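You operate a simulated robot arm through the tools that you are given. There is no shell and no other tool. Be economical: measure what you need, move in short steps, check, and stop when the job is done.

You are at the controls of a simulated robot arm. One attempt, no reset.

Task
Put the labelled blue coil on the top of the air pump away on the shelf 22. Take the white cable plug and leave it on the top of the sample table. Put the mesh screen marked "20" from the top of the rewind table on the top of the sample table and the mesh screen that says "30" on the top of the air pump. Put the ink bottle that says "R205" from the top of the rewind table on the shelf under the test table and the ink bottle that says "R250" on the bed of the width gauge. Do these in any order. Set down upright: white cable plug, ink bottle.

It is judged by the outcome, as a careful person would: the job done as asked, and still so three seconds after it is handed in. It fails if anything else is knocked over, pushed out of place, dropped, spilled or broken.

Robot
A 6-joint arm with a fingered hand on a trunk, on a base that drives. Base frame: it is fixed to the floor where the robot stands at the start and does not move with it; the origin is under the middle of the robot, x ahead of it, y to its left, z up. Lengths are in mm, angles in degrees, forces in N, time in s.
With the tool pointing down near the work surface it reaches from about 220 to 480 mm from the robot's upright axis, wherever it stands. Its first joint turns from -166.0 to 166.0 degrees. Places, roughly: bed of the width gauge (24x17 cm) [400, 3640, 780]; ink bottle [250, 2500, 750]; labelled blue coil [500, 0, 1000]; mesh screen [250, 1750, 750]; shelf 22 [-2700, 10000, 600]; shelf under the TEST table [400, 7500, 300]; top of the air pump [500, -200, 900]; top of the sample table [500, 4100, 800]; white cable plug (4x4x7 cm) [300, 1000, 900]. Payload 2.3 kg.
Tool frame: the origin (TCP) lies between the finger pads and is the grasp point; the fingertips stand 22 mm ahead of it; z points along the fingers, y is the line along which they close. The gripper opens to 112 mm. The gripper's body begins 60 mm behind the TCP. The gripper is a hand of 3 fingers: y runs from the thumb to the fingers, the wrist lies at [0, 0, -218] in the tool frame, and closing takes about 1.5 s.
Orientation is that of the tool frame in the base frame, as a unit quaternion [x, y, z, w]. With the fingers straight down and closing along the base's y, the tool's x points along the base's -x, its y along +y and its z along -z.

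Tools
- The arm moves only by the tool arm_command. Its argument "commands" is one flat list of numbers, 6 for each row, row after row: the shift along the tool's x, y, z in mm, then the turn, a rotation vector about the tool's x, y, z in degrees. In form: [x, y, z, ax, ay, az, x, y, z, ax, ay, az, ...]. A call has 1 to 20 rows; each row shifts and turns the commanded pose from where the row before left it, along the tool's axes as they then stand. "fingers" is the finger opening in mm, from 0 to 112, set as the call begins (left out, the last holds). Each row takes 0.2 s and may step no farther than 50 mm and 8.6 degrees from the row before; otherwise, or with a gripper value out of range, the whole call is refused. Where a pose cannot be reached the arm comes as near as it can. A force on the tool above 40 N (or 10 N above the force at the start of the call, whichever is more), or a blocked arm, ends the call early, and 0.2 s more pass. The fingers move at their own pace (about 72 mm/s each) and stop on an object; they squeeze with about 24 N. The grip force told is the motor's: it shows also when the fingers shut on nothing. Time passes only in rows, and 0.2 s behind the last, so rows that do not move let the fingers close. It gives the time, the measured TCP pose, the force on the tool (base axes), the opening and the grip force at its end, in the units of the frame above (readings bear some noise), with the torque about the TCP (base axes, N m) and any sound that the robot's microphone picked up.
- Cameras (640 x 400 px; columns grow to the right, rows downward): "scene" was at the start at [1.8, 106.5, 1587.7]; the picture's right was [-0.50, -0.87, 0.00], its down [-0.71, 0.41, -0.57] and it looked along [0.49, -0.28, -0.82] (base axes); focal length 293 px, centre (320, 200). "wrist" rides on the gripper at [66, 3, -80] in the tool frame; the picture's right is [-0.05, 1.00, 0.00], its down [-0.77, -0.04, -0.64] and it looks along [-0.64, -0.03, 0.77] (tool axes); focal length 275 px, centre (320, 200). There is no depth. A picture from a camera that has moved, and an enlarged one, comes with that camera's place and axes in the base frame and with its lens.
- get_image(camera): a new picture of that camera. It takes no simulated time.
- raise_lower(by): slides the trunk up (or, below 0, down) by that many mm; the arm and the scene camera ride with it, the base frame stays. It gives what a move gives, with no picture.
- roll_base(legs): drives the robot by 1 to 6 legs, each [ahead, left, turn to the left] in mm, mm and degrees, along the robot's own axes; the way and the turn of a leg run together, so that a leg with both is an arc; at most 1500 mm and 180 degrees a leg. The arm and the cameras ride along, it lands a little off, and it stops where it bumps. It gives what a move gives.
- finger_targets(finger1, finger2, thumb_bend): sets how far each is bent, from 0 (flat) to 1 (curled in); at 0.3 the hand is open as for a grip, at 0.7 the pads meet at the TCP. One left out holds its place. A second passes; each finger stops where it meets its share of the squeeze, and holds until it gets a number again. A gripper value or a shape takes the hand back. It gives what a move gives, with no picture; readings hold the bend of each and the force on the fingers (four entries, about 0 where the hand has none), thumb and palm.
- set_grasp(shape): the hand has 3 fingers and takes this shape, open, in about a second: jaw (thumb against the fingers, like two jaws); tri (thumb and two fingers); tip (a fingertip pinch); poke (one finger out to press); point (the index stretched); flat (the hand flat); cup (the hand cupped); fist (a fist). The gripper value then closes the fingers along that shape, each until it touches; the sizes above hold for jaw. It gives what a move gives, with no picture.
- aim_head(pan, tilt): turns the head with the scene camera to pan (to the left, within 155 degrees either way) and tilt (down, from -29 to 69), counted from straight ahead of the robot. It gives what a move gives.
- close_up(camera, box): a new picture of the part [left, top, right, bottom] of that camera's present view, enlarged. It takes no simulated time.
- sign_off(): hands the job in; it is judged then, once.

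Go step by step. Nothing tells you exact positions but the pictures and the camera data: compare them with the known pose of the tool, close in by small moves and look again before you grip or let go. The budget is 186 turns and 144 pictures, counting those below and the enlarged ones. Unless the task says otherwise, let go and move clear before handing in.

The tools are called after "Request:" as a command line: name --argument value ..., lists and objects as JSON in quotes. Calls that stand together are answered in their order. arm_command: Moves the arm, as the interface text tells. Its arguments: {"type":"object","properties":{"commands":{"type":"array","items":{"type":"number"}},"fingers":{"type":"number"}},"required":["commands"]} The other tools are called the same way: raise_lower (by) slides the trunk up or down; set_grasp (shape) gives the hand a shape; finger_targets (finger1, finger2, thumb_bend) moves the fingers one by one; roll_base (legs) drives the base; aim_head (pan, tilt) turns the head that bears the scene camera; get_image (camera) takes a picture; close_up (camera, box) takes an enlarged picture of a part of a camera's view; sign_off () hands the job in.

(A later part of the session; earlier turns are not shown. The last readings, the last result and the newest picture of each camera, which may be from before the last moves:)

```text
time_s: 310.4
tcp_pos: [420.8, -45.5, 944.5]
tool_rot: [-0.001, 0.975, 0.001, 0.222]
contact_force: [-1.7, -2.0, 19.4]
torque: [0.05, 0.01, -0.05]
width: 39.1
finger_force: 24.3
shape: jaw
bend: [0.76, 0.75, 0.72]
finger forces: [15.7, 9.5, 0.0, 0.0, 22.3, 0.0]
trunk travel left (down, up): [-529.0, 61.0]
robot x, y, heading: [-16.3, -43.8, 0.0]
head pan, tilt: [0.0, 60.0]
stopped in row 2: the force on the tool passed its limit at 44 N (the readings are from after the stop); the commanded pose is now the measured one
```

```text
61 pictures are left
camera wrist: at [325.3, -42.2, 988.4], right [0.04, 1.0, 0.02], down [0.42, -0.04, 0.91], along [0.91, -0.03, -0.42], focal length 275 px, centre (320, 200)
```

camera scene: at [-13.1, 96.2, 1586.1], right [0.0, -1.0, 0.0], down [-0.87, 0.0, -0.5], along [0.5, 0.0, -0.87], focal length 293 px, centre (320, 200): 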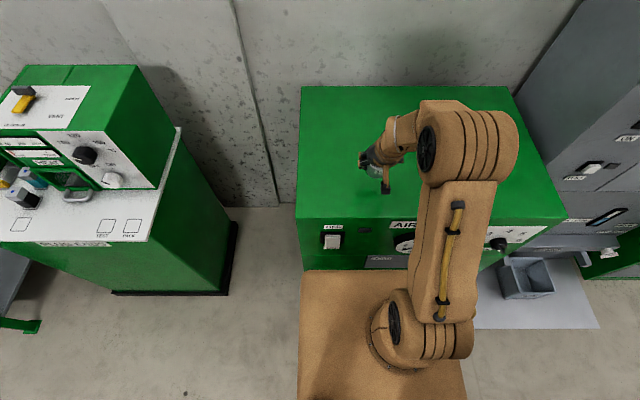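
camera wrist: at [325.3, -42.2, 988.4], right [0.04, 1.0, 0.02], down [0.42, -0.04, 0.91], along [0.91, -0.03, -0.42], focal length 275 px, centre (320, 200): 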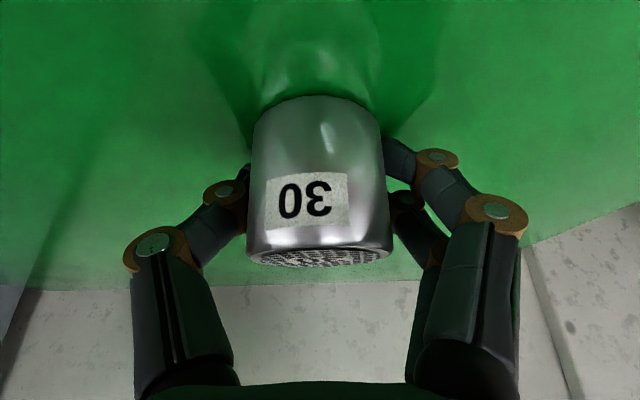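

It was down already and slid up a little in the grip; no harm. I relieve 4 mm and open.

Request:
arm_command --commands '[-1.7, 0, -3.6, 0, 0, 0]'

Request:
arm_command --commands '[0, 0, 0, 0, 0, 0, 0, 0, 0, 0, 0, 0, 0, 0, 0, 0, 0, 0, 0, 0, 0, 0, 0, 0, 0, 0, 0, 0, 0, 0]' --fingers 85

Request:
get_image --camera "wrist"

```text
time_s: 310.8
tcp_pos: [420.9, -45.7, 945.9]
tool_rot: [-0.001, 0.976, 0.001, 0.218]
contact_force: [-1.6, -0.7, 2.0]
torque: [-0.03, 0.01, 0.01]
width: 39.1
finger_force: 24.0
shape: jaw
bend: [0.75, 0.74, 0.72]
finger forces: [12.0, 9.4, 0.1, 0.1, 21.7, 0.1]
trunk travel left (down, up): [-529.0, 61.0]
robot x, y, heading: [-20.8, -43.2, -0.0]
head pan, tilt: [0.0, 60.0]
```

```text
time_s: 312.0
tcp_pos: [421.9, -44.1, 947.3]
tool_rot: [0.0, 0.976, 0.0, 0.22]
contact_force: [0.4, 0.8, 0.4]
torque: [0.01, 0.0, -0.01]
width: 84.6
finger_force: 0.0
shape: jaw
bend: [0.63, 0.63, 0.59]
finger forces: [0.0, 0.0, 0.0, 0.0, 0.1, 0.1]
trunk travel left (down, up): [-529.0, 61.0]
robot x, y, heading: [-18.9, -42.7, -0.1]
head pan, tilt: [0.0, 60.0]
```

```text
60 pictures are left
camera wrist: at [326.5, -41.9, 991.3], right [0.04, 1.0, 0.02], down [0.43, -0.04, 0.9], along [0.9, -0.03, -0.43], focal length 275 px, centre (320, 200)
```

wrist: 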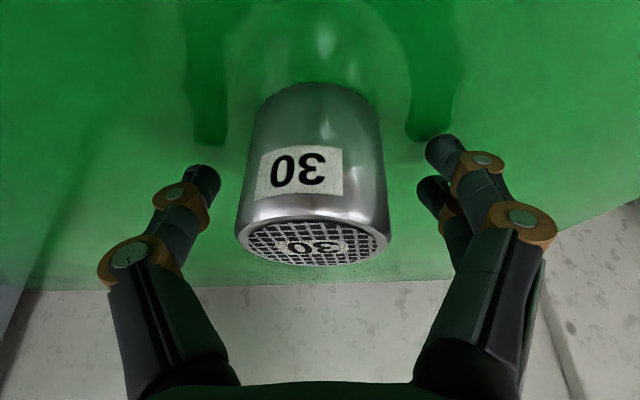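

Screen 30 stands on the pump. I lift off, straighten the hand and drive to the ink bottles near y≈2660.

Request:
arm_command --commands '[-17, 0, -36, 0, 0, 0, -17, 0, -36, 0, 0, 0, -17, 0, -36, 0, 0, 0, 28, 0, -35, 0, 6.25, 0, 28, 0, -25, 0, 6.25, 0, 30, 0, -15, 0, 6.25, 0, 0, 0, 0, 0, 6.25, 0]'

Request:
roll_base --legs '[[-470, 0, 0], [0, 1350, 0], [0, 1330, 0]]'

Request:
aim_head --pan 0 --tilt 45

Request:
get_image --camera "scene"

```text
time_s: 313.6
tcp_pos: [314.0, -46.9, 1106.4]
tool_rot: [0.0, 1.0, 0.002, 0.0]
contact_force: [-0.1, -0.6, -0.6]
torque: [-0.01, 0.01, -0.01]
width: 84.6
finger_force: 0.0
shape: jaw
bend: [0.63, 0.63, 0.59]
finger forces: [0.0, 0.1, 0.0, 0.0, 0.1, 0.0]
trunk travel left (down, up): [-529.0, 61.0]
robot x, y, heading: [-20.4, -46.0, 0.2]
head pan, tilt: [0.0, 60.0]
```

```text
time_s: 329.1
tcp_pos: [-148.7, 2644.7, 1106.3]
tool_rot: [-0.006, 1.0, 0.001, 0.003]
contact_force: [0.2, -0.4, -0.5]
torque: [0.01, -0.01, 0.03]
width: 85.0
finger_force: 0.0
shape: jaw
bend: [0.63, 0.63, 0.59]
finger forces: [0.1, 0.1, 0.0, 0.0, 0.0, 0.1]
trunk travel left (down, up): [-529.0, 61.0]
robot x, y, heading: [-480.7, 2638.9, 0.6]
head pan, tilt: [0.0, 60.0]
```

```text
time_s: 329.9
tcp_pos: [-148.6, 2645.4, 1105.8]
tool_rot: [-0.005, 1.0, 0.002, 0.003]
contact_force: [-1.6, -0.5, 0.7]
torque: [0.0, 0.03, 0.0]
width: 84.9
finger_force: 0.0
shape: jaw
bend: [0.63, 0.63, 0.59]
finger forces: [0.1, 0.1, 0.1, 0.0, 0.0, 0.0]
trunk travel left (down, up): [-529.0, 61.0]
robot x, y, heading: [-483.5, 2641.5, 0.6]
head pan, tilt: [0.0, 45.0]
```

```text
59 pictures are left
camera scene: at [-464.0, 2783.4, 1605.6], right [0.01, -1.0, 0.0], down [-0.71, -0.01, -0.71], along [0.71, 0.01, -0.71], focal length 293 px, centre (320, 200)
```

scene: 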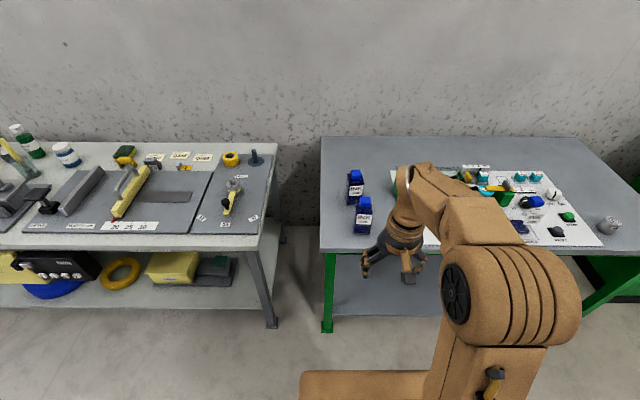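

I zoom on the bottles' labels and on the width gauge.

Request:
close_up --camera "scene" --box '[320, 150, 420, 250]'

Request:
close_up --camera "scene" --box '[20, 140, 290, 245]'

```text
4.00 times, centred on (370, 200) of scene
camera zoom: at [-464.0, 2783.4, 1605.6], right [0.01, -1.0, 0.0], down [-0.71, -0.01, -0.71], along [0.71, 0.01, -0.71], focal length 1172 px, centre (120, 200)
```

zoom: 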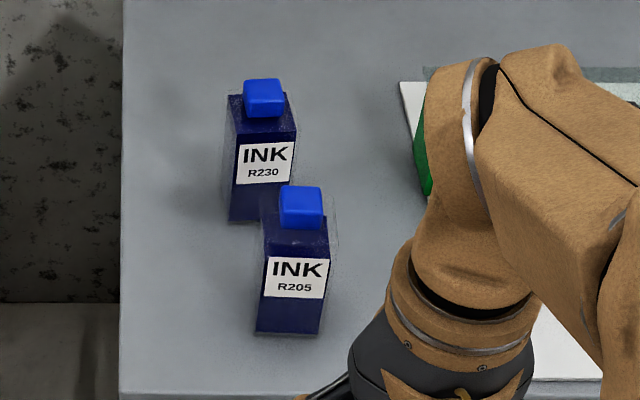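

```text
2.37 times, centred on (155, 192) of scene
camera zoom: at [-464.0, 2783.4, 1605.6], right [0.01, -1.0, 0.0], down [-0.71, -0.01, -0.71], along [0.71, 0.01, -0.71], focal length 694 px, centre (711, 218)
```

zoom: 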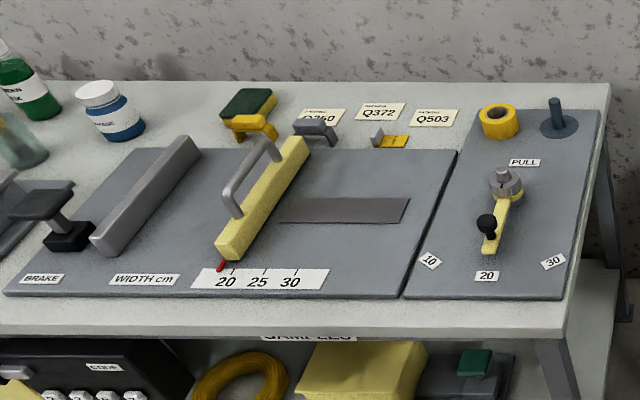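

I zoom further on the rear bottle: is it R230 or R250?

Request:
close_up --camera "scene" --box '[345, 170, 380, 205]'

```text
11.43 times, centred on (362, 188) of scene
camera zoom: at [-464.0, 2783.4, 1605.6], right [0.01, -1.0, 0.0], down [-0.71, -0.01, -0.71], along [0.71, 0.01, -0.71], focal length 3349 px, centre (-166, 343)
```

zoom: 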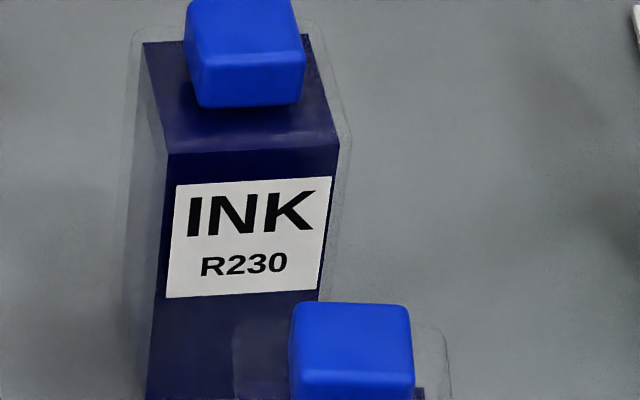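

The rear bottle is R230, so R250 must be elsewhere; I'll look for it later. First R205: I tilt the hand 50° forward so the bottle can later be placed upright on a low shelf.

Request:
arm_command --commands '[-30, 0, 0, 0, -7.15, 0, -29.8, 0, 3.7, 0, -7.15, 0, -29, 0, 7.4, 0, -7.15, 0, -27.9, 0, 11, 0, -7.15, 0, -26.3, 0, 14.4, 0, -7.15, 0, -24.3, 0, 17.5, 0, -7.15, 0, -22, 0, 20.4, 0, -7.15, 0]' --fingers 112

Request:
raise_lower --by -130

Request:
get_image --camera "wrist"

Request:
get_image --camera "scene"

```text
time_s: 331.4
tcp_pos: [62.4, 2646.7, 1105.1]
tool_rot: [-0.004, 0.905, 0.002, 0.426]
contact_force: [0.1, -0.3, 0.2]
torque: [0.01, 0.03, -0.02]
width: 112.0
finger_force: 0.1
shape: jaw
bend: [0.3, 0.3, 0.3]
finger forces: [0.0, 0.0, 0.1, 0.1, 0.1, 0.0]
trunk travel left (down, up): [-529.0, 61.0]
robot x, y, heading: [-486.2, 2643.2, 0.4]
head pan, tilt: [0.0, 45.0]
```

```text
time_s: 333.0
tcp_pos: [60.6, 2645.6, 976.8]
tool_rot: [-0.004, 0.905, 0.002, 0.425]
contact_force: [0.4, -0.4, -0.3]
torque: [0.0, -0.04, 0.03]
width: 112.2
finger_force: 0.2
shape: jaw
bend: [0.3, 0.3, 0.3]
finger forces: [0.0, 0.0, 0.1, 0.0, 0.0, 0.0]
trunk travel left (down, up): [-399.0, 191.0]
robot x, y, heading: [-486.4, 2642.6, 0.3]
head pan, tilt: [0.0, 45.0]
```

```text
55 pictures are left
camera wrist: at [-43.7, 2648.4, 976.8], right [0.02, 1.0, 0.04], down [0.0, -0.04, 1.0], along [1.0, -0.02, 0.0], focal length 275 px, centre (320, 200)
```

wrist: 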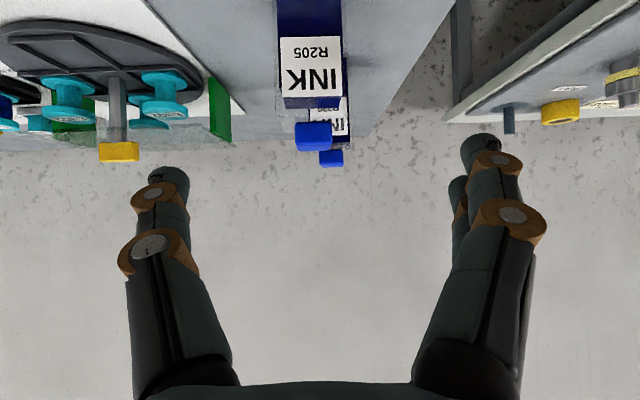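

```text
54 pictures are left
camera scene: at [-464.0, 2783.4, 1475.7], right [0.01, -1.0, 0.0], down [-0.71, -0.01, -0.71], along [0.71, 0.01, -0.71], focal length 293 px, centre (320, 200)
```

scene: 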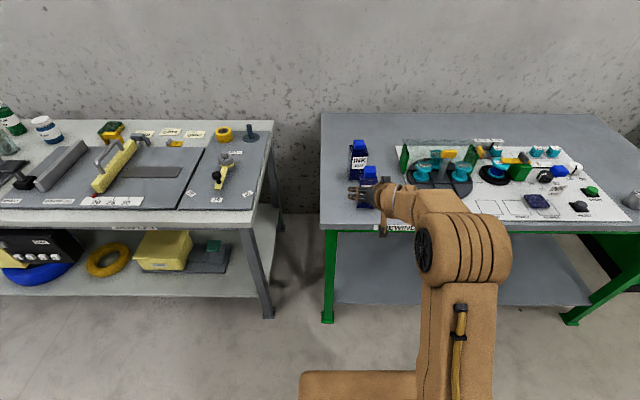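

R205 stands at about (221, 2636), body top z≈890. I lower to grip height 845 and drive in most of the way.

Request:
raise_lower --by -131

Request:
roll_base --legs '[[110, -9, 0]]'

Request:
get_image --camera "wrist"

Request:
close_up --camera "scene" --box '[310, 120, 470, 240]'

```text
time_s: 334.6
tcp_pos: [62.0, 2645.9, 845.4]
tool_rot: [-0.005, 0.905, 0.002, 0.425]
contact_force: [-0.2, 0.1, -0.5]
torque: [0.0, 0.0, -0.01]
width: 112.0
finger_force: 0.1
shape: jaw
bend: [0.3, 0.3, 0.3]
finger forces: [0.0, 0.0, 0.0, 0.0, 0.0, 0.0]
trunk travel left (down, up): [-268.0, 322.0]
robot x, y, heading: [-484.5, 2642.2, 0.6]
head pan, tilt: [0.0, 45.0]
```

```text
time_s: 335.8
tcp_pos: [171.1, 2639.2, 845.9]
tool_rot: [-0.003, 0.905, 0.002, 0.426]
contact_force: [0.4, -1.3, -0.8]
torque: [0.0, -0.07, 0.03]
width: 112.0
finger_force: 0.0
shape: jaw
bend: [0.3, 0.3, 0.3]
finger forces: [0.0, 0.0, 0.0, 0.0, 0.0, 0.0]
trunk travel left (down, up): [-268.0, 322.0]
robot x, y, heading: [-374.4, 2627.2, 0.5]
head pan, tilt: [0.0, 45.0]
```

```text
53 pictures are left
camera wrist: at [66.4, 2640.6, 845.5], right [0.02, 1.0, 0.04], down [0.0, -0.04, 1.0], along [1.0, -0.02, 0.0], focal length 275 px, centre (320, 200)
```

wrist: 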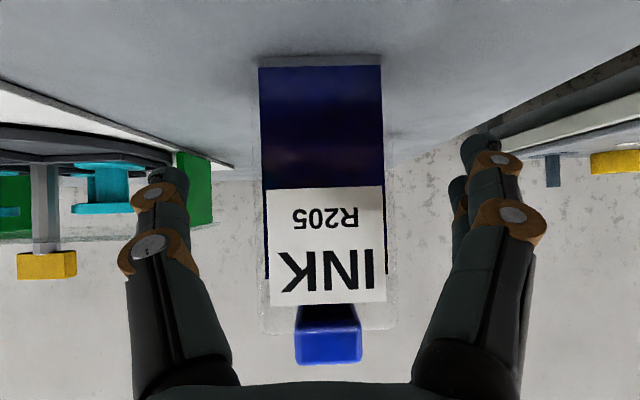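

```text
3.33 times, centred on (390, 180) of scene
camera zoom: at [-353.7, 2775.4, 1344.6], right [0.01, -1.0, 0.0], down [-0.71, -0.01, -0.71], along [0.71, 0.01, -0.71], focal length 977 px, centre (87, 267)
```

zoom: 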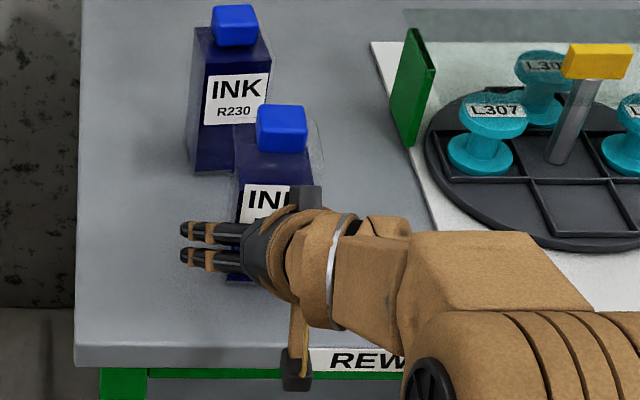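

The bottle is centred (near face x≈190, y≈2638). I advance 38 mm and close.

Request:
arm_command --commands '[-12.2, 0, 14.6, 0, 0, 0, -12.2, 0, 14.6, 0, 0, 0]'

Request:
arm_command --commands '[0, 0, 0, 0, 0, 0, 0, 0, 0, 0, 0, 0, 0, 0, 0, 0, 0, 0, 0, 0, 0, 0, 0, 0, 0, 0, 0, 0, 0, 0, 0, 0, 0, 0, 0, 0, 0, 0, 0, 0, 0, 0]' --fingers 25

Request:
get_image --camera "wrist"

```text
time_s: 336.4
tcp_pos: [209.7, 2639.4, 844.6]
tool_rot: [-0.004, 0.906, 0.001, 0.424]
contact_force: [-0.9, 0.4, 0.4]
torque: [-0.03, -0.03, 0.0]
width: 112.0
finger_force: 0.0
shape: jaw
bend: [0.3, 0.3, 0.3]
finger forces: [0.0, 0.0, 0.0, 0.0, 0.0, 0.0]
trunk travel left (down, up): [-268.0, 322.0]
robot x, y, heading: [-374.9, 2635.0, 0.5]
head pan, tilt: [0.0, 45.0]
```

```text
time_s: 338.0
tcp_pos: [208.5, 2638.5, 846.1]
tool_rot: [-0.004, 0.905, 0.002, 0.425]
contact_force: [0.4, 0.5, 0.8]
torque: [-0.02, -0.02, -0.05]
width: 57.9
finger_force: 23.7
shape: jaw
bend: [0.72, 0.72, 0.7]
finger forces: [10.8, 11.2, 0.0, 0.0, 21.7, 0.0]
trunk travel left (down, up): [-268.0, 322.0]
robot x, y, heading: [-373.2, 2633.0, 0.7]
head pan, tilt: [0.0, 45.0]
```

```text
51 pictures are left
camera wrist: at [104.2, 2640.8, 845.3], right [0.02, 1.0, 0.04], down [0.0, -0.04, 1.0], along [1.0, -0.02, 0.0], focal length 275 px, centre (320, 200)
```

wrist: 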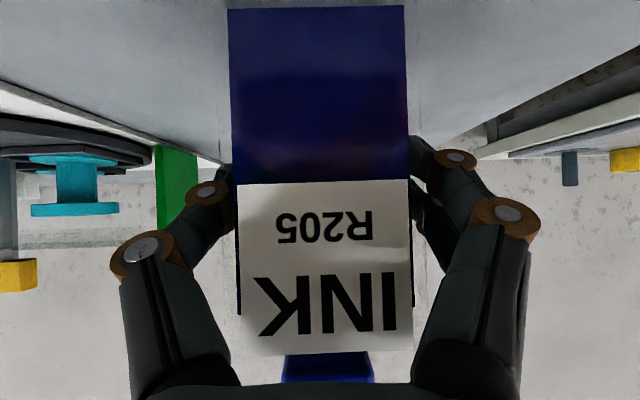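

Gripped at 58 mm. I raise it with the trunk and check.

Request:
raise_lower --by 60

Request:
get_image --camera "wrist"

```text
time_s: 339.0
tcp_pos: [210.0, 2637.8, 904.8]
tool_rot: [-0.004, 0.905, 0.001, 0.425]
contact_force: [1.1, -0.5, -2.6]
torque: [-0.01, 0.0, -0.01]
width: 58.3
finger_force: 23.3
shape: jaw
bend: [0.72, 0.72, 0.7]
finger forces: [10.7, 11.2, 0.0, 0.0, 21.9, 0.0]
trunk travel left (down, up): [-328.0, 262.0]
robot x, y, heading: [-373.4, 2630.3, 0.3]
head pan, tilt: [0.0, 45.0]
```

```text
50 pictures are left
camera wrist: at [104.5, 2640.8, 905.1], right [0.02, 1.0, 0.04], down [0.0, -0.04, 1.0], along [1.0, -0.02, 0.0], focal length 275 px, centre (320, 200)
```

wrist: 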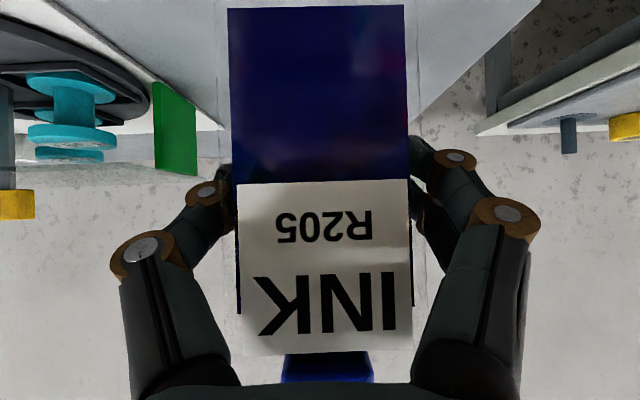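

Held firmly and upright. I raise more, back off and drive toward the test table (y≈7500), with a mid-way check.

Request:
raise_lower --by 160

Request:
arm_command --commands '[12.9, 0, -15.3, 0, 0, 0, 12.9, 0, -15.3, 0, 0, 0]'

Request:
roll_base --legs '[[-250, 0, -0.4], [0, 1200, 0], [0, 1200, 0]]'

Request:
aim_head --pan 20 --tilt 30

Request:
get_image --camera "scene"

```text
time_s: 340.8
tcp_pos: [208.7, 2637.4, 1065.4]
tool_rot: [-0.004, 0.905, 0.002, 0.426]
contact_force: [0.1, 0.4, -2.7]
torque: [0.01, 0.01, 0.0]
width: 58.1
finger_force: 24.0
shape: jaw
bend: [0.72, 0.72, 0.7]
finger forces: [10.8, 11.2, 0.0, 0.0, 21.9, 0.0]
trunk travel left (down, up): [-488.0, 102.0]
robot x, y, heading: [-373.1, 2631.9, 0.3]
head pan, tilt: [0.0, 45.0]
```

```text
time_s: 341.4
tcp_pos: [170.0, 2637.6, 1065.8]
tool_rot: [-0.004, 0.905, 0.002, 0.424]
contact_force: [-0.5, -1.0, -3.2]
torque: [0.01, -0.03, 0.01]
width: 57.9
finger_force: 24.0
shape: jaw
bend: [0.72, 0.72, 0.7]
finger forces: [10.7, 11.2, 0.0, 0.0, 21.9, 0.0]
trunk travel left (down, up): [-488.0, 102.0]
robot x, y, heading: [-369.0, 2633.5, 0.6]
head pan, tilt: [0.0, 45.0]
```

```text
time_s: 354.6
tcp_pos: [-62.7, 5022.3, 1064.2]
tool_rot: [0.009, 0.905, -0.004, 0.425]
contact_force: [-1.3, 0.6, -3.0]
torque: [-0.02, 0.05, 0.02]
width: 58.2
finger_force: 23.4
shape: jaw
bend: [0.72, 0.72, 0.7]
finger forces: [10.9, 11.2, 0.0, 0.0, 22.0, 0.1]
trunk travel left (down, up): [-488.0, 102.0]
robot x, y, heading: [-602.7, 5030.6, -0.8]
head pan, tilt: [0.0, 45.0]
```

```text
time_s: 355.4
tcp_pos: [-63.5, 5021.6, 1064.2]
tool_rot: [0.008, 0.905, -0.004, 0.425]
contact_force: [0.3, 0.5, -3.2]
torque: [0.01, 0.04, 0.01]
width: 58.0
finger_force: 24.0
shape: jaw
bend: [0.72, 0.72, 0.7]
finger forces: [10.8, 11.3, 0.0, 0.0, 22.0, 0.1]
trunk travel left (down, up): [-488.0, 102.0]
robot x, y, heading: [-606.5, 5033.1, -1.1]
head pan, tilt: [20.0, 30.0]
```

```text
49 pictures are left
camera scene: at [-577.8, 5203.8, 1587.2], right [0.33, -0.95, 0.0], down [-0.47, -0.16, -0.87], along [0.82, 0.28, -0.5], focal length 293 px, centre (320, 200)
```

scene: 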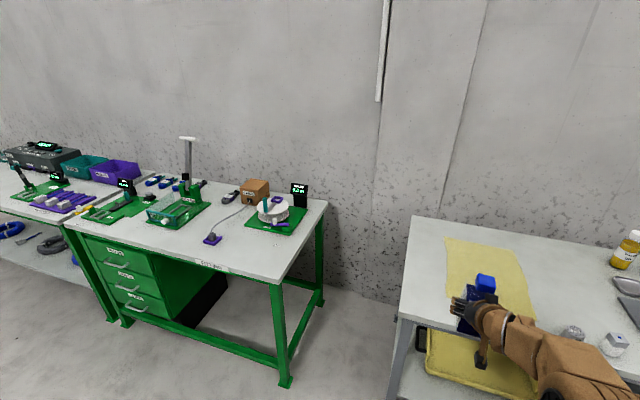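

No R250 here. I continue to the test table.

Request:
roll_base --legs '[[0, 1200, 1], [0, 1170, 0]]'

Request:
aim_head --pan 0 --tilt 35

Request:
get_image --camera "scene"

```text
time_s: 367.1
tcp_pos: [-16.2, 7380.5, 1065.0]
tool_rot: [0.017, 0.905, -0.008, 0.425]
contact_force: [-0.4, -0.7, -2.9]
torque: [0.0, 0.01, 0.03]
width: 57.9
finger_force: 23.7
shape: jaw
bend: [0.72, 0.72, 0.7]
finger forces: [10.8, 11.3, 0.0, 0.0, 21.9, 0.0]
trunk travel left (down, up): [-488.0, 102.0]
robot x, y, heading: [-558.5, 7403.0, -2.2]
head pan, tilt: [20.0, 30.0]
```

```text
time_s: 367.9
tcp_pos: [-15.4, 7382.6, 1064.9]
tool_rot: [0.018, 0.905, -0.008, 0.425]
contact_force: [0.3, -0.8, -3.4]
torque: [0.01, 0.05, -0.01]
width: 58.1
finger_force: 24.0
shape: jaw
bend: [0.72, 0.72, 0.7]
finger forces: [10.9, 11.1, 0.0, 0.0, 21.9, 0.0]
trunk travel left (down, up): [-488.0, 102.0]
robot x, y, heading: [-559.4, 7404.6, -2.1]
head pan, tilt: [0.0, 35.0]
```

```text
48 pictures are left
camera scene: at [-525.6, 7544.3, 1579.4], right [-0.04, -1.0, 0.0], down [-0.57, 0.02, -0.82], along [0.82, -0.03, -0.57], focal length 293 px, centre (320, 200)
```

scene: 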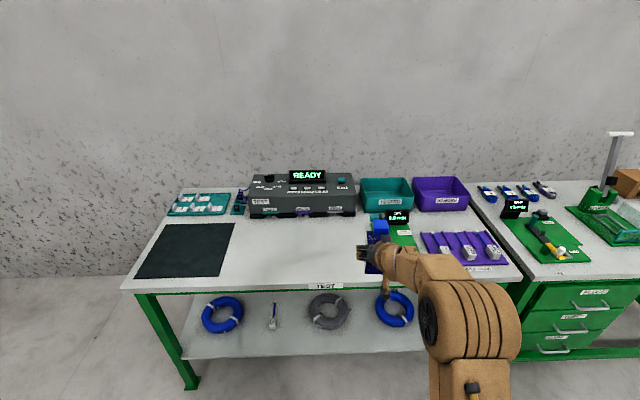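

The shelf under the TEST table has free room between the grey and right blue coil, about (225, 7303). I line up, then lower the trunk fully before driving in.

Request:
roll_base --legs '[[-40, -100, 2.1]]'

Request:
raise_lower --by -480

Request:
arm_command --commands '[23, 0, 19.3, 0, 0, 0, 23, 0, 19.3, 0, 0, 0, 23, 0, 19.3, 0, 0, 0, 23, 0, 19.3, 0, 0, 0, 23, 0, 19.3, 0, 0, 0]'

Request:
get_image --camera "scene"

Request:
get_image --camera "wrist"

```text
time_s: 369.1
tcp_pos: [-56.7, 7303.5, 1065.0]
tool_rot: [0.001, 0.905, 0.0, 0.425]
contact_force: [0.4, -0.3, -3.7]
torque: [-0.04, 0.05, 0.03]
width: 57.8
finger_force: 24.1
shape: jaw
bend: [0.72, 0.72, 0.7]
finger forces: [10.7, 11.2, 0.0, 0.0, 22.0, 0.0]
trunk travel left (down, up): [-488.0, 102.0]
robot x, y, heading: [-600.7, 7303.4, -0.0]
head pan, tilt: [0.0, 35.0]
```

```text
refused: -480 is not a number from -400 to 400
```

```text
time_s: 370.3
tcp_pos: [-55.2, 7304.8, 912.7]
tool_rot: [0.001, 0.905, -0.001, 0.425]
contact_force: [-0.3, -0.7, -4.3]
torque: [-0.03, 0.04, 0.01]
width: 58.0
finger_force: 23.5
shape: jaw
bend: [0.72, 0.72, 0.7]
finger forces: [10.9, 11.2, 0.0, 0.0, 22.0, 0.0]
trunk travel left (down, up): [-488.0, 102.0]
robot x, y, heading: [-601.2, 7305.9, -0.0]
head pan, tilt: [0.0, 35.0]
```

```text
47 pictures are left
camera scene: at [-571.3, 7446.6, 1579.4], right [0.0, -1.0, 0.0], down [-0.57, 0.0, -0.82], along [0.82, 0.0, -0.57], focal length 293 px, centre (320, 200)
```

scene: 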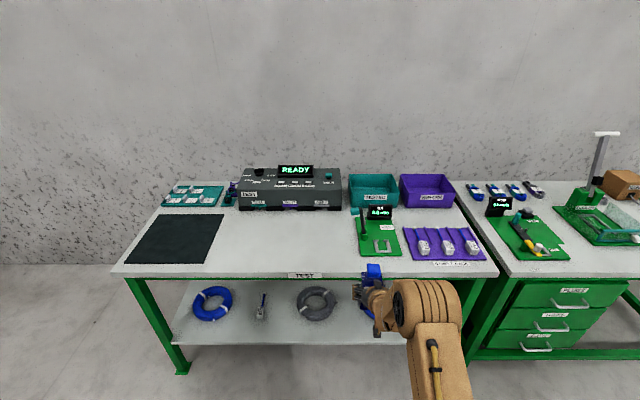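

```text
46 pictures are left
camera wrist: at [-159.9, 7307.6, 914.2], right [0.03, 1.0, 0.04], down [0.0, -0.04, 1.0], along [1.0, -0.03, -0.01], focal length 275 px, centre (320, 200)
```

wrist: 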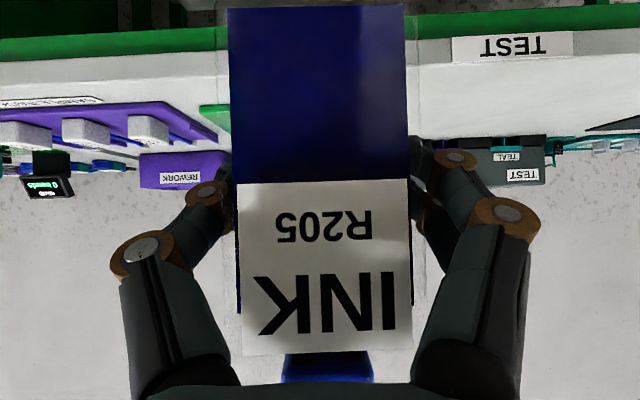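

The arm reaches low fine. Now the trunk down in two moves, then check with the wrist camera.

Request:
raise_lower --by -400

Request:
raise_lower --by -60

Request:
arm_command --commands '[23, 0, 19.3, 0, 0, 0, 23, 0, 19.3, 0, 0, 0]'

Request:
aim_head --pan 0 --tilt 25

Request:
get_image --camera "scene"

Request:
get_image --camera "wrist"

```text
time_s: 374.1
tcp_pos: [-56.6, 7304.7, 515.0]
tool_rot: [0.001, 0.905, 0.0, 0.425]
contact_force: [0.0, -0.2, -3.3]
torque: [0.04, 0.03, 0.01]
width: 58.1
finger_force: 24.5
shape: jaw
bend: [0.72, 0.72, 0.7]
finger forces: [10.8, 11.3, 0.0, 0.1, 22.0, 0.0]
trunk travel left (down, up): [-88.0, 502.0]
robot x, y, heading: [-599.6, 7303.2, 0.0]
head pan, tilt: [0.0, 35.0]
```

```text
time_s: 375.1
tcp_pos: [-54.4, 7304.3, 455.1]
tool_rot: [0.001, 0.905, 0.0, 0.425]
contact_force: [0.0, -0.3, -3.0]
torque: [0.01, 0.01, -0.01]
width: 57.9
finger_force: 24.3
shape: jaw
bend: [0.72, 0.72, 0.7]
finger forces: [10.9, 11.2, 0.0, 0.1, 22.0, 0.0]
trunk travel left (down, up): [-28.0, 562.0]
robot x, y, heading: [-599.5, 7303.2, 0.2]
head pan, tilt: [0.0, 35.0]
```

```text
time_s: 375.7
tcp_pos: [-54.9, 7304.4, 393.3]
tool_rot: [0.0, 0.905, 0.0, 0.425]
contact_force: [0.4, 0.4, -4.0]
torque: [-0.02, 0.01, 0.01]
width: 57.9
finger_force: 23.8
shape: jaw
bend: [0.72, 0.72, 0.7]
finger forces: [10.9, 11.2, 0.0, 0.1, 21.9, 0.1]
trunk travel left (down, up): [-28.0, 562.0]
robot x, y, heading: [-599.2, 7302.1, 0.0]
head pan, tilt: [0.0, 35.0]
```

```text
time_s: 376.4
tcp_pos: [-55.2, 7304.0, 393.5]
tool_rot: [0.001, 0.905, 0.0, 0.425]
contact_force: [-0.8, 0.3, -3.1]
torque: [0.01, 0.03, 0.01]
width: 57.7
finger_force: 23.5
shape: jaw
bend: [0.72, 0.72, 0.7]
finger forces: [10.9, 11.3, 0.1, 0.0, 22.0, 0.0]
trunk travel left (down, up): [-28.0, 562.0]
robot x, y, heading: [-597.2, 7301.0, 0.2]
head pan, tilt: [0.0, 25.0]
```

```text
45 pictures are left
camera scene: at [-568.1, 7446.6, 1135.1], right [0.0, -1.0, 0.0], down [-0.42, 0.0, -0.91], along [0.91, 0.0, -0.42], focal length 293 px, centre (320, 200)
```

scene: 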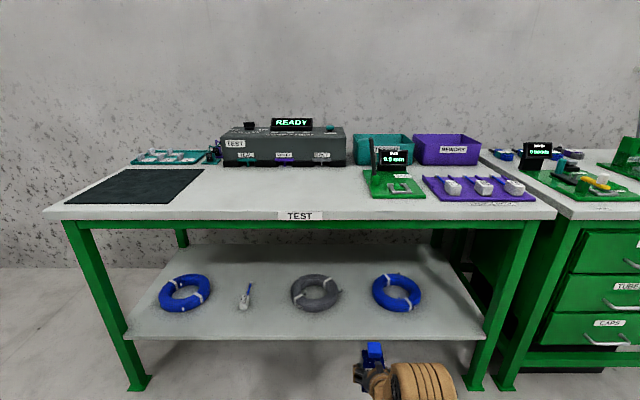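

```text
44 pictures are left
camera wrist: at [-160.1, 7308.2, 393.5], right [0.03, 1.0, 0.04], down [0.0, -0.04, 1.0], along [1.0, -0.03, -0.01], focal length 275 px, centre (320, 200)
```

wrist: 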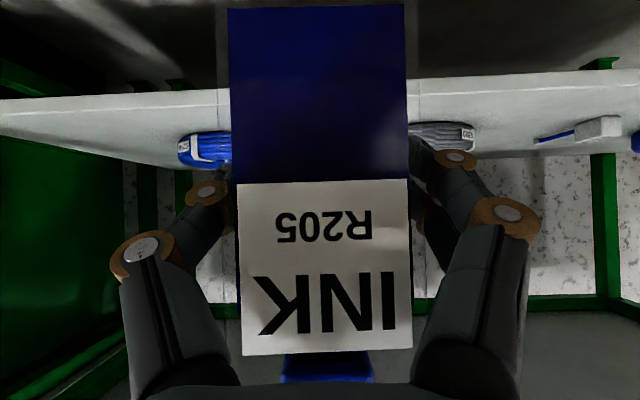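

The shelf is at z≈285, its front edge x≈149, and the gap at y≈7300 is clear. I drive in 280 mm.

Request:
roll_base --legs '[[280, 0, 0]]'

Request:
get_image --camera "scene"

Request:
get_image --camera "wrist"

```text
time_s: 378.4
tcp_pos: [227.5, 7300.3, 393.4]
tool_rot: [0.003, 0.905, -0.001, 0.425]
contact_force: [-0.3, 0.2, -3.7]
torque: [-0.03, 0.02, 0.01]
width: 58.0
finger_force: 23.6
shape: jaw
bend: [0.72, 0.72, 0.7]
finger forces: [10.9, 11.3, 0.1, 0.0, 21.9, 0.0]
trunk travel left (down, up): [-28.0, 562.0]
robot x, y, heading: [-320.6, 7302.2, -0.2]
head pan, tilt: [0.0, 25.0]
```

```text
43 pictures are left
camera scene: at [-284.5, 7445.3, 1135.2], right [-0.01, -1.0, 0.0], down [-0.42, 0.0, -0.91], along [0.91, -0.01, -0.42], focal length 293 px, centre (320, 200)
```

scene: 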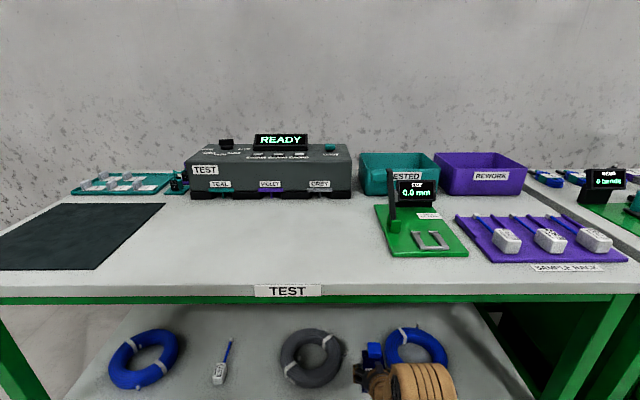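

```text
42 pictures are left
camera wrist: at [122.4, 7303.8, 393.4], right [0.04, 1.0, 0.04], down [0.0, -0.04, 1.0], along [1.0, -0.04, -0.01], focal length 275 px, centre (320, 200)
```

wrist: 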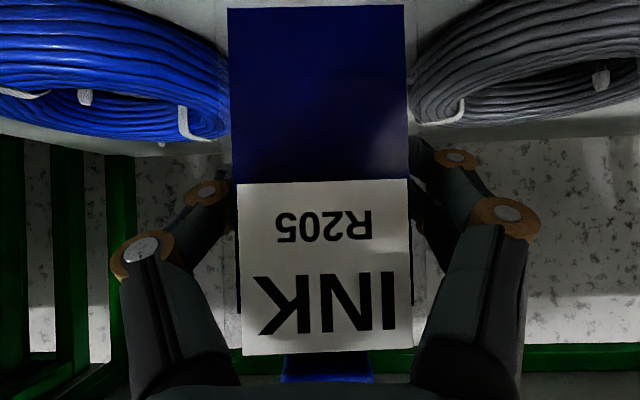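

Both coils are clear of the bottle. I lower 28 mm with the trunk, then creep down with the arm.

Request:
raise_lower --by -26

Request:
arm_command --commands '[3.1, 0, 2.6, 0, 0, 0, 2.3, 0, 1.9, 0, 0, 0]'

Request:
arm_command --commands '[2.3, 0, 1.9, 0, 0, 0]'

```text
time_s: 379.1
tcp_pos: [227.4, 7299.1, 367.9]
tool_rot: [0.004, 0.905, -0.002, 0.425]
contact_force: [-0.4, -0.3, -3.5]
torque: [-0.02, 0.0, -0.03]
width: 57.9
finger_force: 24.0
shape: jaw
bend: [0.72, 0.72, 0.7]
finger forces: [10.8, 11.2, 0.1, 0.0, 22.0, 0.0]
trunk travel left (down, up): [-2.0, 588.0]
robot x, y, heading: [-318.2, 7303.2, -0.5]
head pan, tilt: [0.0, 25.0]
```

```text
time_s: 379.7
tcp_pos: [228.0, 7299.3, 358.8]
tool_rot: [0.004, 0.905, -0.002, 0.424]
contact_force: [0.9, 0.5, -3.7]
torque: [-0.01, 0.06, 0.01]
width: 58.0
finger_force: 24.2
shape: jaw
bend: [0.72, 0.72, 0.7]
finger forces: [10.9, 11.2, 0.0, 0.0, 22.0, 0.0]
trunk travel left (down, up): [-2.0, 588.0]
robot x, y, heading: [-319.1, 7305.5, -0.5]
head pan, tilt: [0.0, 25.0]
```

```text
time_s: 380.1
tcp_pos: [228.4, 7298.4, 356.3]
tool_rot: [0.004, 0.905, -0.002, 0.424]
contact_force: [1.2, 0.7, -3.0]
torque: [-0.05, 0.02, 0.0]
width: 57.8
finger_force: 24.1
shape: jaw
bend: [0.72, 0.72, 0.7]
finger forces: [10.9, 11.1, 0.1, 0.1, 21.9, 0.1]
trunk travel left (down, up): [-2.0, 588.0]
robot x, y, heading: [-321.8, 7302.6, -0.3]
head pan, tilt: [0.0, 25.0]
```

No contact yet; I creep on one small step at a time.

Request:
arm_command --commands '[2.3, 0, 1.9, 0, 0, 0]'

Request:
arm_command --commands '[2.3, 0, 1.9, 0, 0, 0]'

```text
time_s: 380.5
tcp_pos: [227.7, 7298.4, 354.2]
tool_rot: [0.004, 0.905, -0.002, 0.425]
contact_force: [0.3, 0.4, -2.6]
torque: [0.0, 0.04, 0.01]
width: 57.9
finger_force: 24.0
shape: jaw
bend: [0.72, 0.72, 0.7]
finger forces: [10.8, 11.3, 0.0, 0.1, 22.0, 0.0]
trunk travel left (down, up): [-2.0, 588.0]
robot x, y, heading: [-318.9, 7298.7, -0.4]
head pan, tilt: [0.0, 25.0]
```

```text
time_s: 380.9
tcp_pos: [227.2, 7300.3, 350.6]
tool_rot: [0.004, 0.905, -0.002, 0.425]
contact_force: [-0.4, -0.2, -2.9]
torque: [-0.01, 0.03, 0.01]
width: 57.7
finger_force: 24.1
shape: jaw
bend: [0.72, 0.72, 0.7]
finger forces: [11.0, 11.2, 0.1, 0.1, 22.0, 0.0]
trunk travel left (down, up): [-2.0, 588.0]
robot x, y, heading: [-318.7, 7305.1, -0.8]
head pan, tilt: [0.0, 25.0]
```

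Request:
arm_command --commands '[2.3, 0, 1.9, 0, 0, 0]'

Request:
arm_command --commands '[1.5, 0, 1.3, 0, 0, 0]'

Request:
get_image --camera "wrist"

```text
time_s: 381.3
tcp_pos: [226.9, 7299.3, 346.9]
tool_rot: [0.004, 0.906, -0.001, 0.424]
contact_force: [-0.8, -0.3, -3.7]
torque: [0.03, 0.01, 0.0]
width: 57.7
finger_force: 24.3
shape: jaw
bend: [0.72, 0.72, 0.7]
finger forces: [10.8, 11.2, 0.0, 0.1, 22.0, 0.0]
trunk travel left (down, up): [-2.0, 588.0]
robot x, y, heading: [-316.8, 7305.7, -0.3]
head pan, tilt: [0.0, 25.0]
```

```text
time_s: 381.7
tcp_pos: [227.8, 7298.2, 345.9]
tool_rot: [0.005, 0.905, -0.002, 0.425]
contact_force: [0.2, 0.6, -3.5]
torque: [0.01, 0.04, 0.0]
width: 58.0
finger_force: 24.5
shape: jaw
bend: [0.72, 0.72, 0.7]
finger forces: [10.9, 11.1, 0.0, 0.0, 21.9, 0.0]
trunk travel left (down, up): [-2.0, 588.0]
robot x, y, heading: [-318.1, 7303.5, -0.3]
head pan, tilt: [0.0, 25.0]
```

```text
41 pictures are left
camera wrist: at [122.6, 7303.4, 346.3], right [0.04, 1.0, 0.04], down [0.0, -0.04, 1.0], along [1.0, -0.04, 0.0], focal length 275 px, centre (320, 200)
```

wrist: 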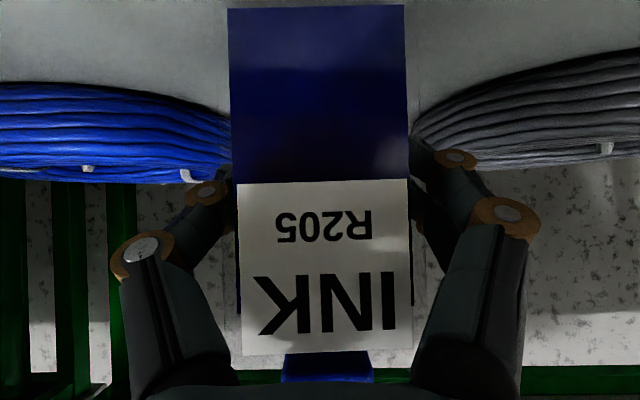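

Estimated gap is only a few millimetres. I creep further.

Request:
arm_command --commands '[1.5, 0, 1.3, 0, 0, 0]'

Request:
arm_command --commands '[1.5, 0, 1.3, 0, 0, 0]'

Request:
arm_command --commands '[1.5, 0, 1.3, 0, 0, 0]'

```text
time_s: 382.1
tcp_pos: [229.1, 7299.5, 344.1]
tool_rot: [0.004, 0.905, -0.002, 0.426]
contact_force: [-0.2, -0.4, 1.0]
torque: [0.03, 0.0, -0.01]
width: 57.8
finger_force: 23.8
shape: jaw
bend: [0.72, 0.72, 0.7]
finger forces: [11.0, 11.5, 0.0, 0.0, 22.3, 0.0]
trunk travel left (down, up): [-2.0, 588.0]
robot x, y, heading: [-319.5, 7302.6, -0.4]
head pan, tilt: [0.0, 25.0]
```

```text
time_s: 382.5
tcp_pos: [227.9, 7299.9, 344.9]
tool_rot: [0.004, 0.904, -0.001, 0.427]
contact_force: [-0.8, -2.4, 12.4]
torque: [-0.04, -0.11, -0.05]
width: 57.6
finger_force: 24.2
shape: jaw
bend: [0.72, 0.73, 0.7]
finger forces: [11.3, 11.5, 0.0, 0.0, 24.2, 0.0]
trunk travel left (down, up): [-2.0, 588.0]
robot x, y, heading: [-317.7, 7300.5, -0.1]
head pan, tilt: [0.0, 25.0]
```

```text
time_s: 382.9
tcp_pos: [227.6, 7299.2, 343.3]
tool_rot: [0.004, 0.904, -0.002, 0.428]
contact_force: [1.1, -3.5, 24.3]
torque: [-0.06, -0.27, -0.09]
width: 57.4
finger_force: 23.8
shape: jaw
bend: [0.73, 0.73, 0.7]
finger forces: [11.5, 11.4, 0.0, 0.0, 25.8, 0.0]
trunk travel left (down, up): [-2.0, 588.0]
robot x, y, heading: [-318.5, 7303.1, -0.6]
head pan, tilt: [0.0, 25.0]
```

The bottle is on the shelf. I relieve the press and release.

Request:
arm_command --commands '[-2.6, 0, -2.2, 0, 0, 0]'

Request:
arm_command --commands '[0, 0, 0, 0, 0, 0, 0, 0, 0, 0, 0, 0, 0, 0, 0, 0, 0, 0, 0, 0, 0, 0, 0, 0, 0, 0, 0, 0, 0, 0]' --fingers 90

Request:
get_image --camera "wrist"

```text
time_s: 383.3
tcp_pos: [227.8, 7299.6, 344.8]
tool_rot: [0.004, 0.905, -0.001, 0.426]
contact_force: [4.5, -2.5, 12.7]
torque: [-0.05, -0.2, -0.06]
width: 57.5
finger_force: 23.9
shape: jaw
bend: [0.73, 0.73, 0.7]
finger forces: [11.5, 11.4, 0.0, 0.1, 25.3, 0.0]
trunk travel left (down, up): [-2.0, 588.0]
robot x, y, heading: [-317.5, 7303.7, -0.6]
head pan, tilt: [0.0, 25.0]
```

```text
time_s: 384.5
tcp_pos: [226.8, 7300.0, 344.0]
tool_rot: [0.004, 0.905, -0.002, 0.426]
contact_force: [-0.8, 0.2, 0.6]
torque: [-0.01, -0.01, -0.01]
width: 90.0
finger_force: 0.1
shape: jaw
bend: [0.59, 0.59, 0.55]
finger forces: [0.0, 0.0, 0.1, 0.0, 0.0, 0.1]
trunk travel left (down, up): [-2.0, 588.0]
robot x, y, heading: [-314.5, 7303.0, -0.0]
head pan, tilt: [0.0, 25.0]
```

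```text
40 pictures are left
camera wrist: at [122.8, 7304.2, 343.8], right [0.04, 1.0, 0.04], down [0.0, -0.04, 1.0], along [1.0, -0.04, 0.0], focal length 275 px, centre (320, 200)
```

wrist: 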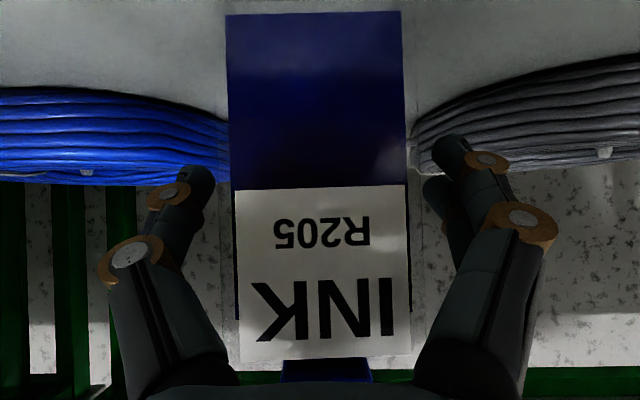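

Free and upright. I back out straight and then look for R250 around.

Request:
roll_base --legs '[[-330, 0, 0]]'

Request:
raise_lower --by 400

Request:
raise_lower --by 160

Request:
aim_head --pan 0 --tilt 35

Request:
get_image --camera "scene"

```text
time_s: 386.7
tcp_pos: [-108.7, 7299.6, 343.4]
tool_rot: [0.007, 0.905, -0.003, 0.425]
contact_force: [0.2, 0.4, 0.4]
torque: [-0.03, -0.02, 0.02]
width: 89.6
finger_force: 0.0
shape: jaw
bend: [0.59, 0.59, 0.55]
finger forces: [0.0, 0.0, 0.1, 0.0, 0.1, 0.0]
trunk travel left (down, up): [-2.0, 588.0]
robot x, y, heading: [-655.9, 7305.1, -1.1]
head pan, tilt: [0.0, 25.0]
```

```text
time_s: 390.6
tcp_pos: [-108.6, 7299.8, 744.3]
tool_rot: [0.007, 0.905, -0.004, 0.425]
contact_force: [-0.2, -0.9, -0.2]
torque: [0.0, -0.01, -0.03]
width: 89.6
finger_force: 0.1
shape: jaw
bend: [0.59, 0.59, 0.55]
finger forces: [0.0, 0.0, 0.0, 0.1, 0.1, 0.1]
trunk travel left (down, up): [-402.0, 188.0]
robot x, y, heading: [-653.4, 7308.2, -0.8]
head pan, tilt: [0.0, 25.0]
```

```text
time_s: 392.4
tcp_pos: [-107.9, 7299.4, 903.0]
tool_rot: [0.007, 0.905, -0.004, 0.425]
contact_force: [-0.4, 0.0, -0.6]
torque: [0.01, 0.02, -0.01]
width: 89.7
finger_force: 0.2
shape: jaw
bend: [0.59, 0.59, 0.55]
finger forces: [0.1, 0.0, 0.1, 0.0, 0.1, 0.0]
trunk travel left (down, up): [-562.0, 28.0]
robot x, y, heading: [-652.6, 7314.7, -0.8]
head pan, tilt: [0.0, 25.0]
```

```text
time_s: 393.1
tcp_pos: [-108.9, 7299.6, 903.7]
tool_rot: [0.006, 0.906, -0.003, 0.424]
contact_force: [-0.2, -0.5, -0.1]
torque: [-0.02, -0.02, 0.01]
width: 89.7
finger_force: 0.0
shape: jaw
bend: [0.59, 0.59, 0.55]
finger forces: [0.0, 0.1, 0.0, 0.0, 0.0, 0.0]
trunk travel left (down, up): [-562.0, 28.0]
robot x, y, heading: [-654.8, 7307.4, -0.9]
head pan, tilt: [0.0, 35.0]
```

```text
39 pictures are left
camera scene: at [-624.3, 7448.9, 1653.5], right [-0.02, -1.0, 0.0], down [-0.57, 0.01, -0.82], along [0.82, -0.01, -0.57], focal length 293 px, centre (320, 200)
```

scene: 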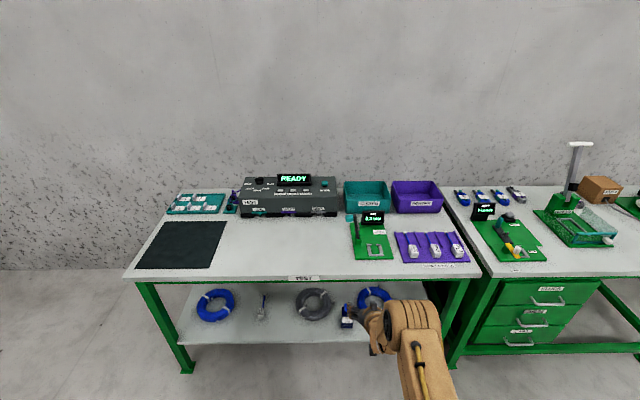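

R205 stands on the test-table shelf. R250 is still to be found; I look across the room.

Request:
aim_head --pan -145 --tilt 15

Request:
get_image --camera "scene"

```text
time_s: 395.4
tcp_pos: [-107.8, 7300.1, 903.5]
tool_rot: [0.008, 0.905, -0.004, 0.425]
contact_force: [-0.4, 1.1, 0.0]
torque: [-0.01, 0.01, 0.02]
width: 89.8
finger_force: 0.1
shape: jaw
bend: [0.59, 0.59, 0.55]
finger forces: [0.1, 0.1, 0.0, 0.0, 0.0, 0.1]
trunk travel left (down, up): [-562.0, 28.0]
robot x, y, heading: [-653.1, 7306.0, -1.1]
head pan, tilt: [-145.0, 15.0]
```

```text
38 pictures are left
camera scene: at [-789.7, 7397.8, 1685.4], right [-0.56, 0.83, 0.0], down [0.21, 0.15, -0.97], along [-0.8, -0.54, -0.26], focal length 293 px, centre (320, 200)
```

scene: 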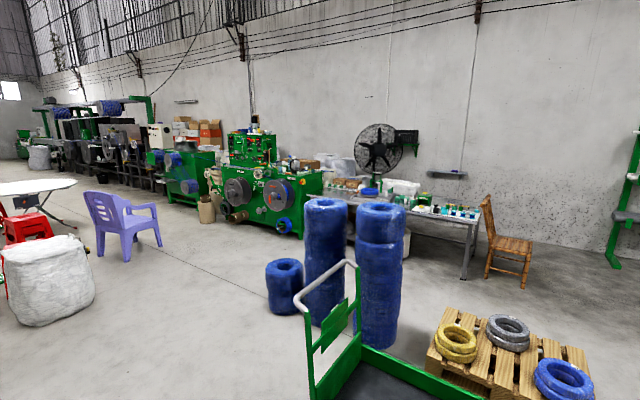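

There is a table with small bottles near the fan. I zoom in.

Request:
close_up --camera "scene" --box '[320, 160, 490, 250]'

Request:
close_up --camera "scene" --box '[200, 120, 340, 230]'

```text
3.76 times, centred on (405, 205) of scene
camera zoom: at [-789.7, 7397.8, 1685.4], right [-0.56, 0.83, 0.0], down [0.21, 0.15, -0.97], along [-0.8, -0.54, -0.26], focal length 1103 px, centre (0, 181)
```

zoom: 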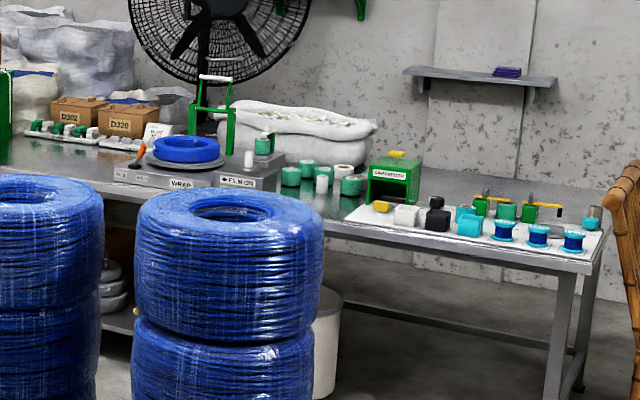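

```text
3.64 times, centred on (270, 175) of scene
camera zoom: at [-789.7, 7397.8, 1685.4], right [-0.56, 0.83, 0.0], down [0.21, 0.15, -0.97], along [-0.8, -0.54, -0.26], focal length 1066 px, centre (502, 291)
```

zoom: 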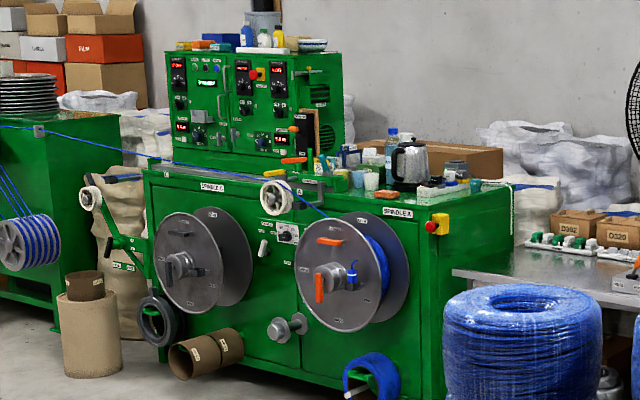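

No R250 there. A dark-blue object I noticed on the rewind table's white panel (near (210, 2073)) may be it; I drive back to look.

Request:
roll_base --legs '[[0, -1310, 1], [0, -1310, 0], [0, -1310, 0], [0, -1290, 0]]'

Request:
aim_head --pan 0 --tilt 42

Request:
get_image --camera "scene"

```text
time_s: 420.3
tcp_pos: [-172.7, 2115.5, 903.5]
tool_rot: [-0.001, 0.905, 0.0, 0.425]
contact_force: [-0.9, -0.4, 0.1]
torque: [-0.02, 0.01, -0.01]
width: 89.9
finger_force: 0.1
shape: jaw
bend: [0.59, 0.59, 0.55]
finger forces: [0.0, 0.0, 0.1, 0.0, 0.0, 0.0]
trunk travel left (down, up): [-562.0, 28.0]
robot x, y, heading: [-721.9, 2109.2, 0.4]
head pan, tilt: [-145.0, 15.0]
```

```text
time_s: 422.6
tcp_pos: [-173.0, 2117.0, 903.6]
tool_rot: [-0.001, 0.905, 0.001, 0.425]
contact_force: [0.3, -1.0, 0.2]
torque: [-0.02, 0.0, -0.02]
width: 89.8
finger_force: 0.0
shape: jaw
bend: [0.59, 0.59, 0.55]
finger forces: [0.0, 0.0, 0.0, 0.0, 0.0, 0.0]
trunk travel left (down, up): [-562.0, 28.0]
robot x, y, heading: [-717.6, 2112.7, 0.3]
head pan, tilt: [0.0, 42.0]
```

```text
35 pictures are left
camera scene: at [-696.2, 2254.6, 1643.0], right [0.0, -1.0, 0.0], down [-0.67, 0.0, -0.74], along [0.74, 0.0, -0.67], focal length 293 px, centre (320, 200)
```

scene: 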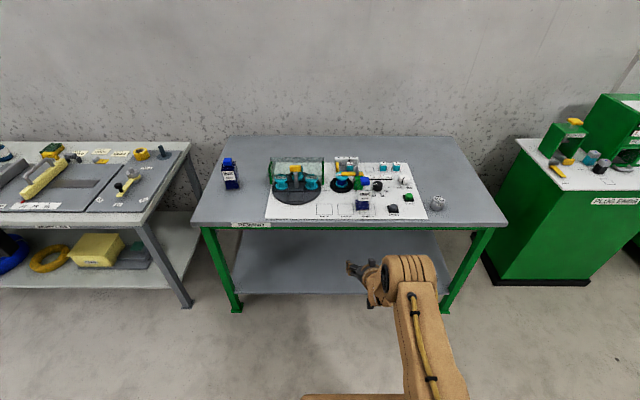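

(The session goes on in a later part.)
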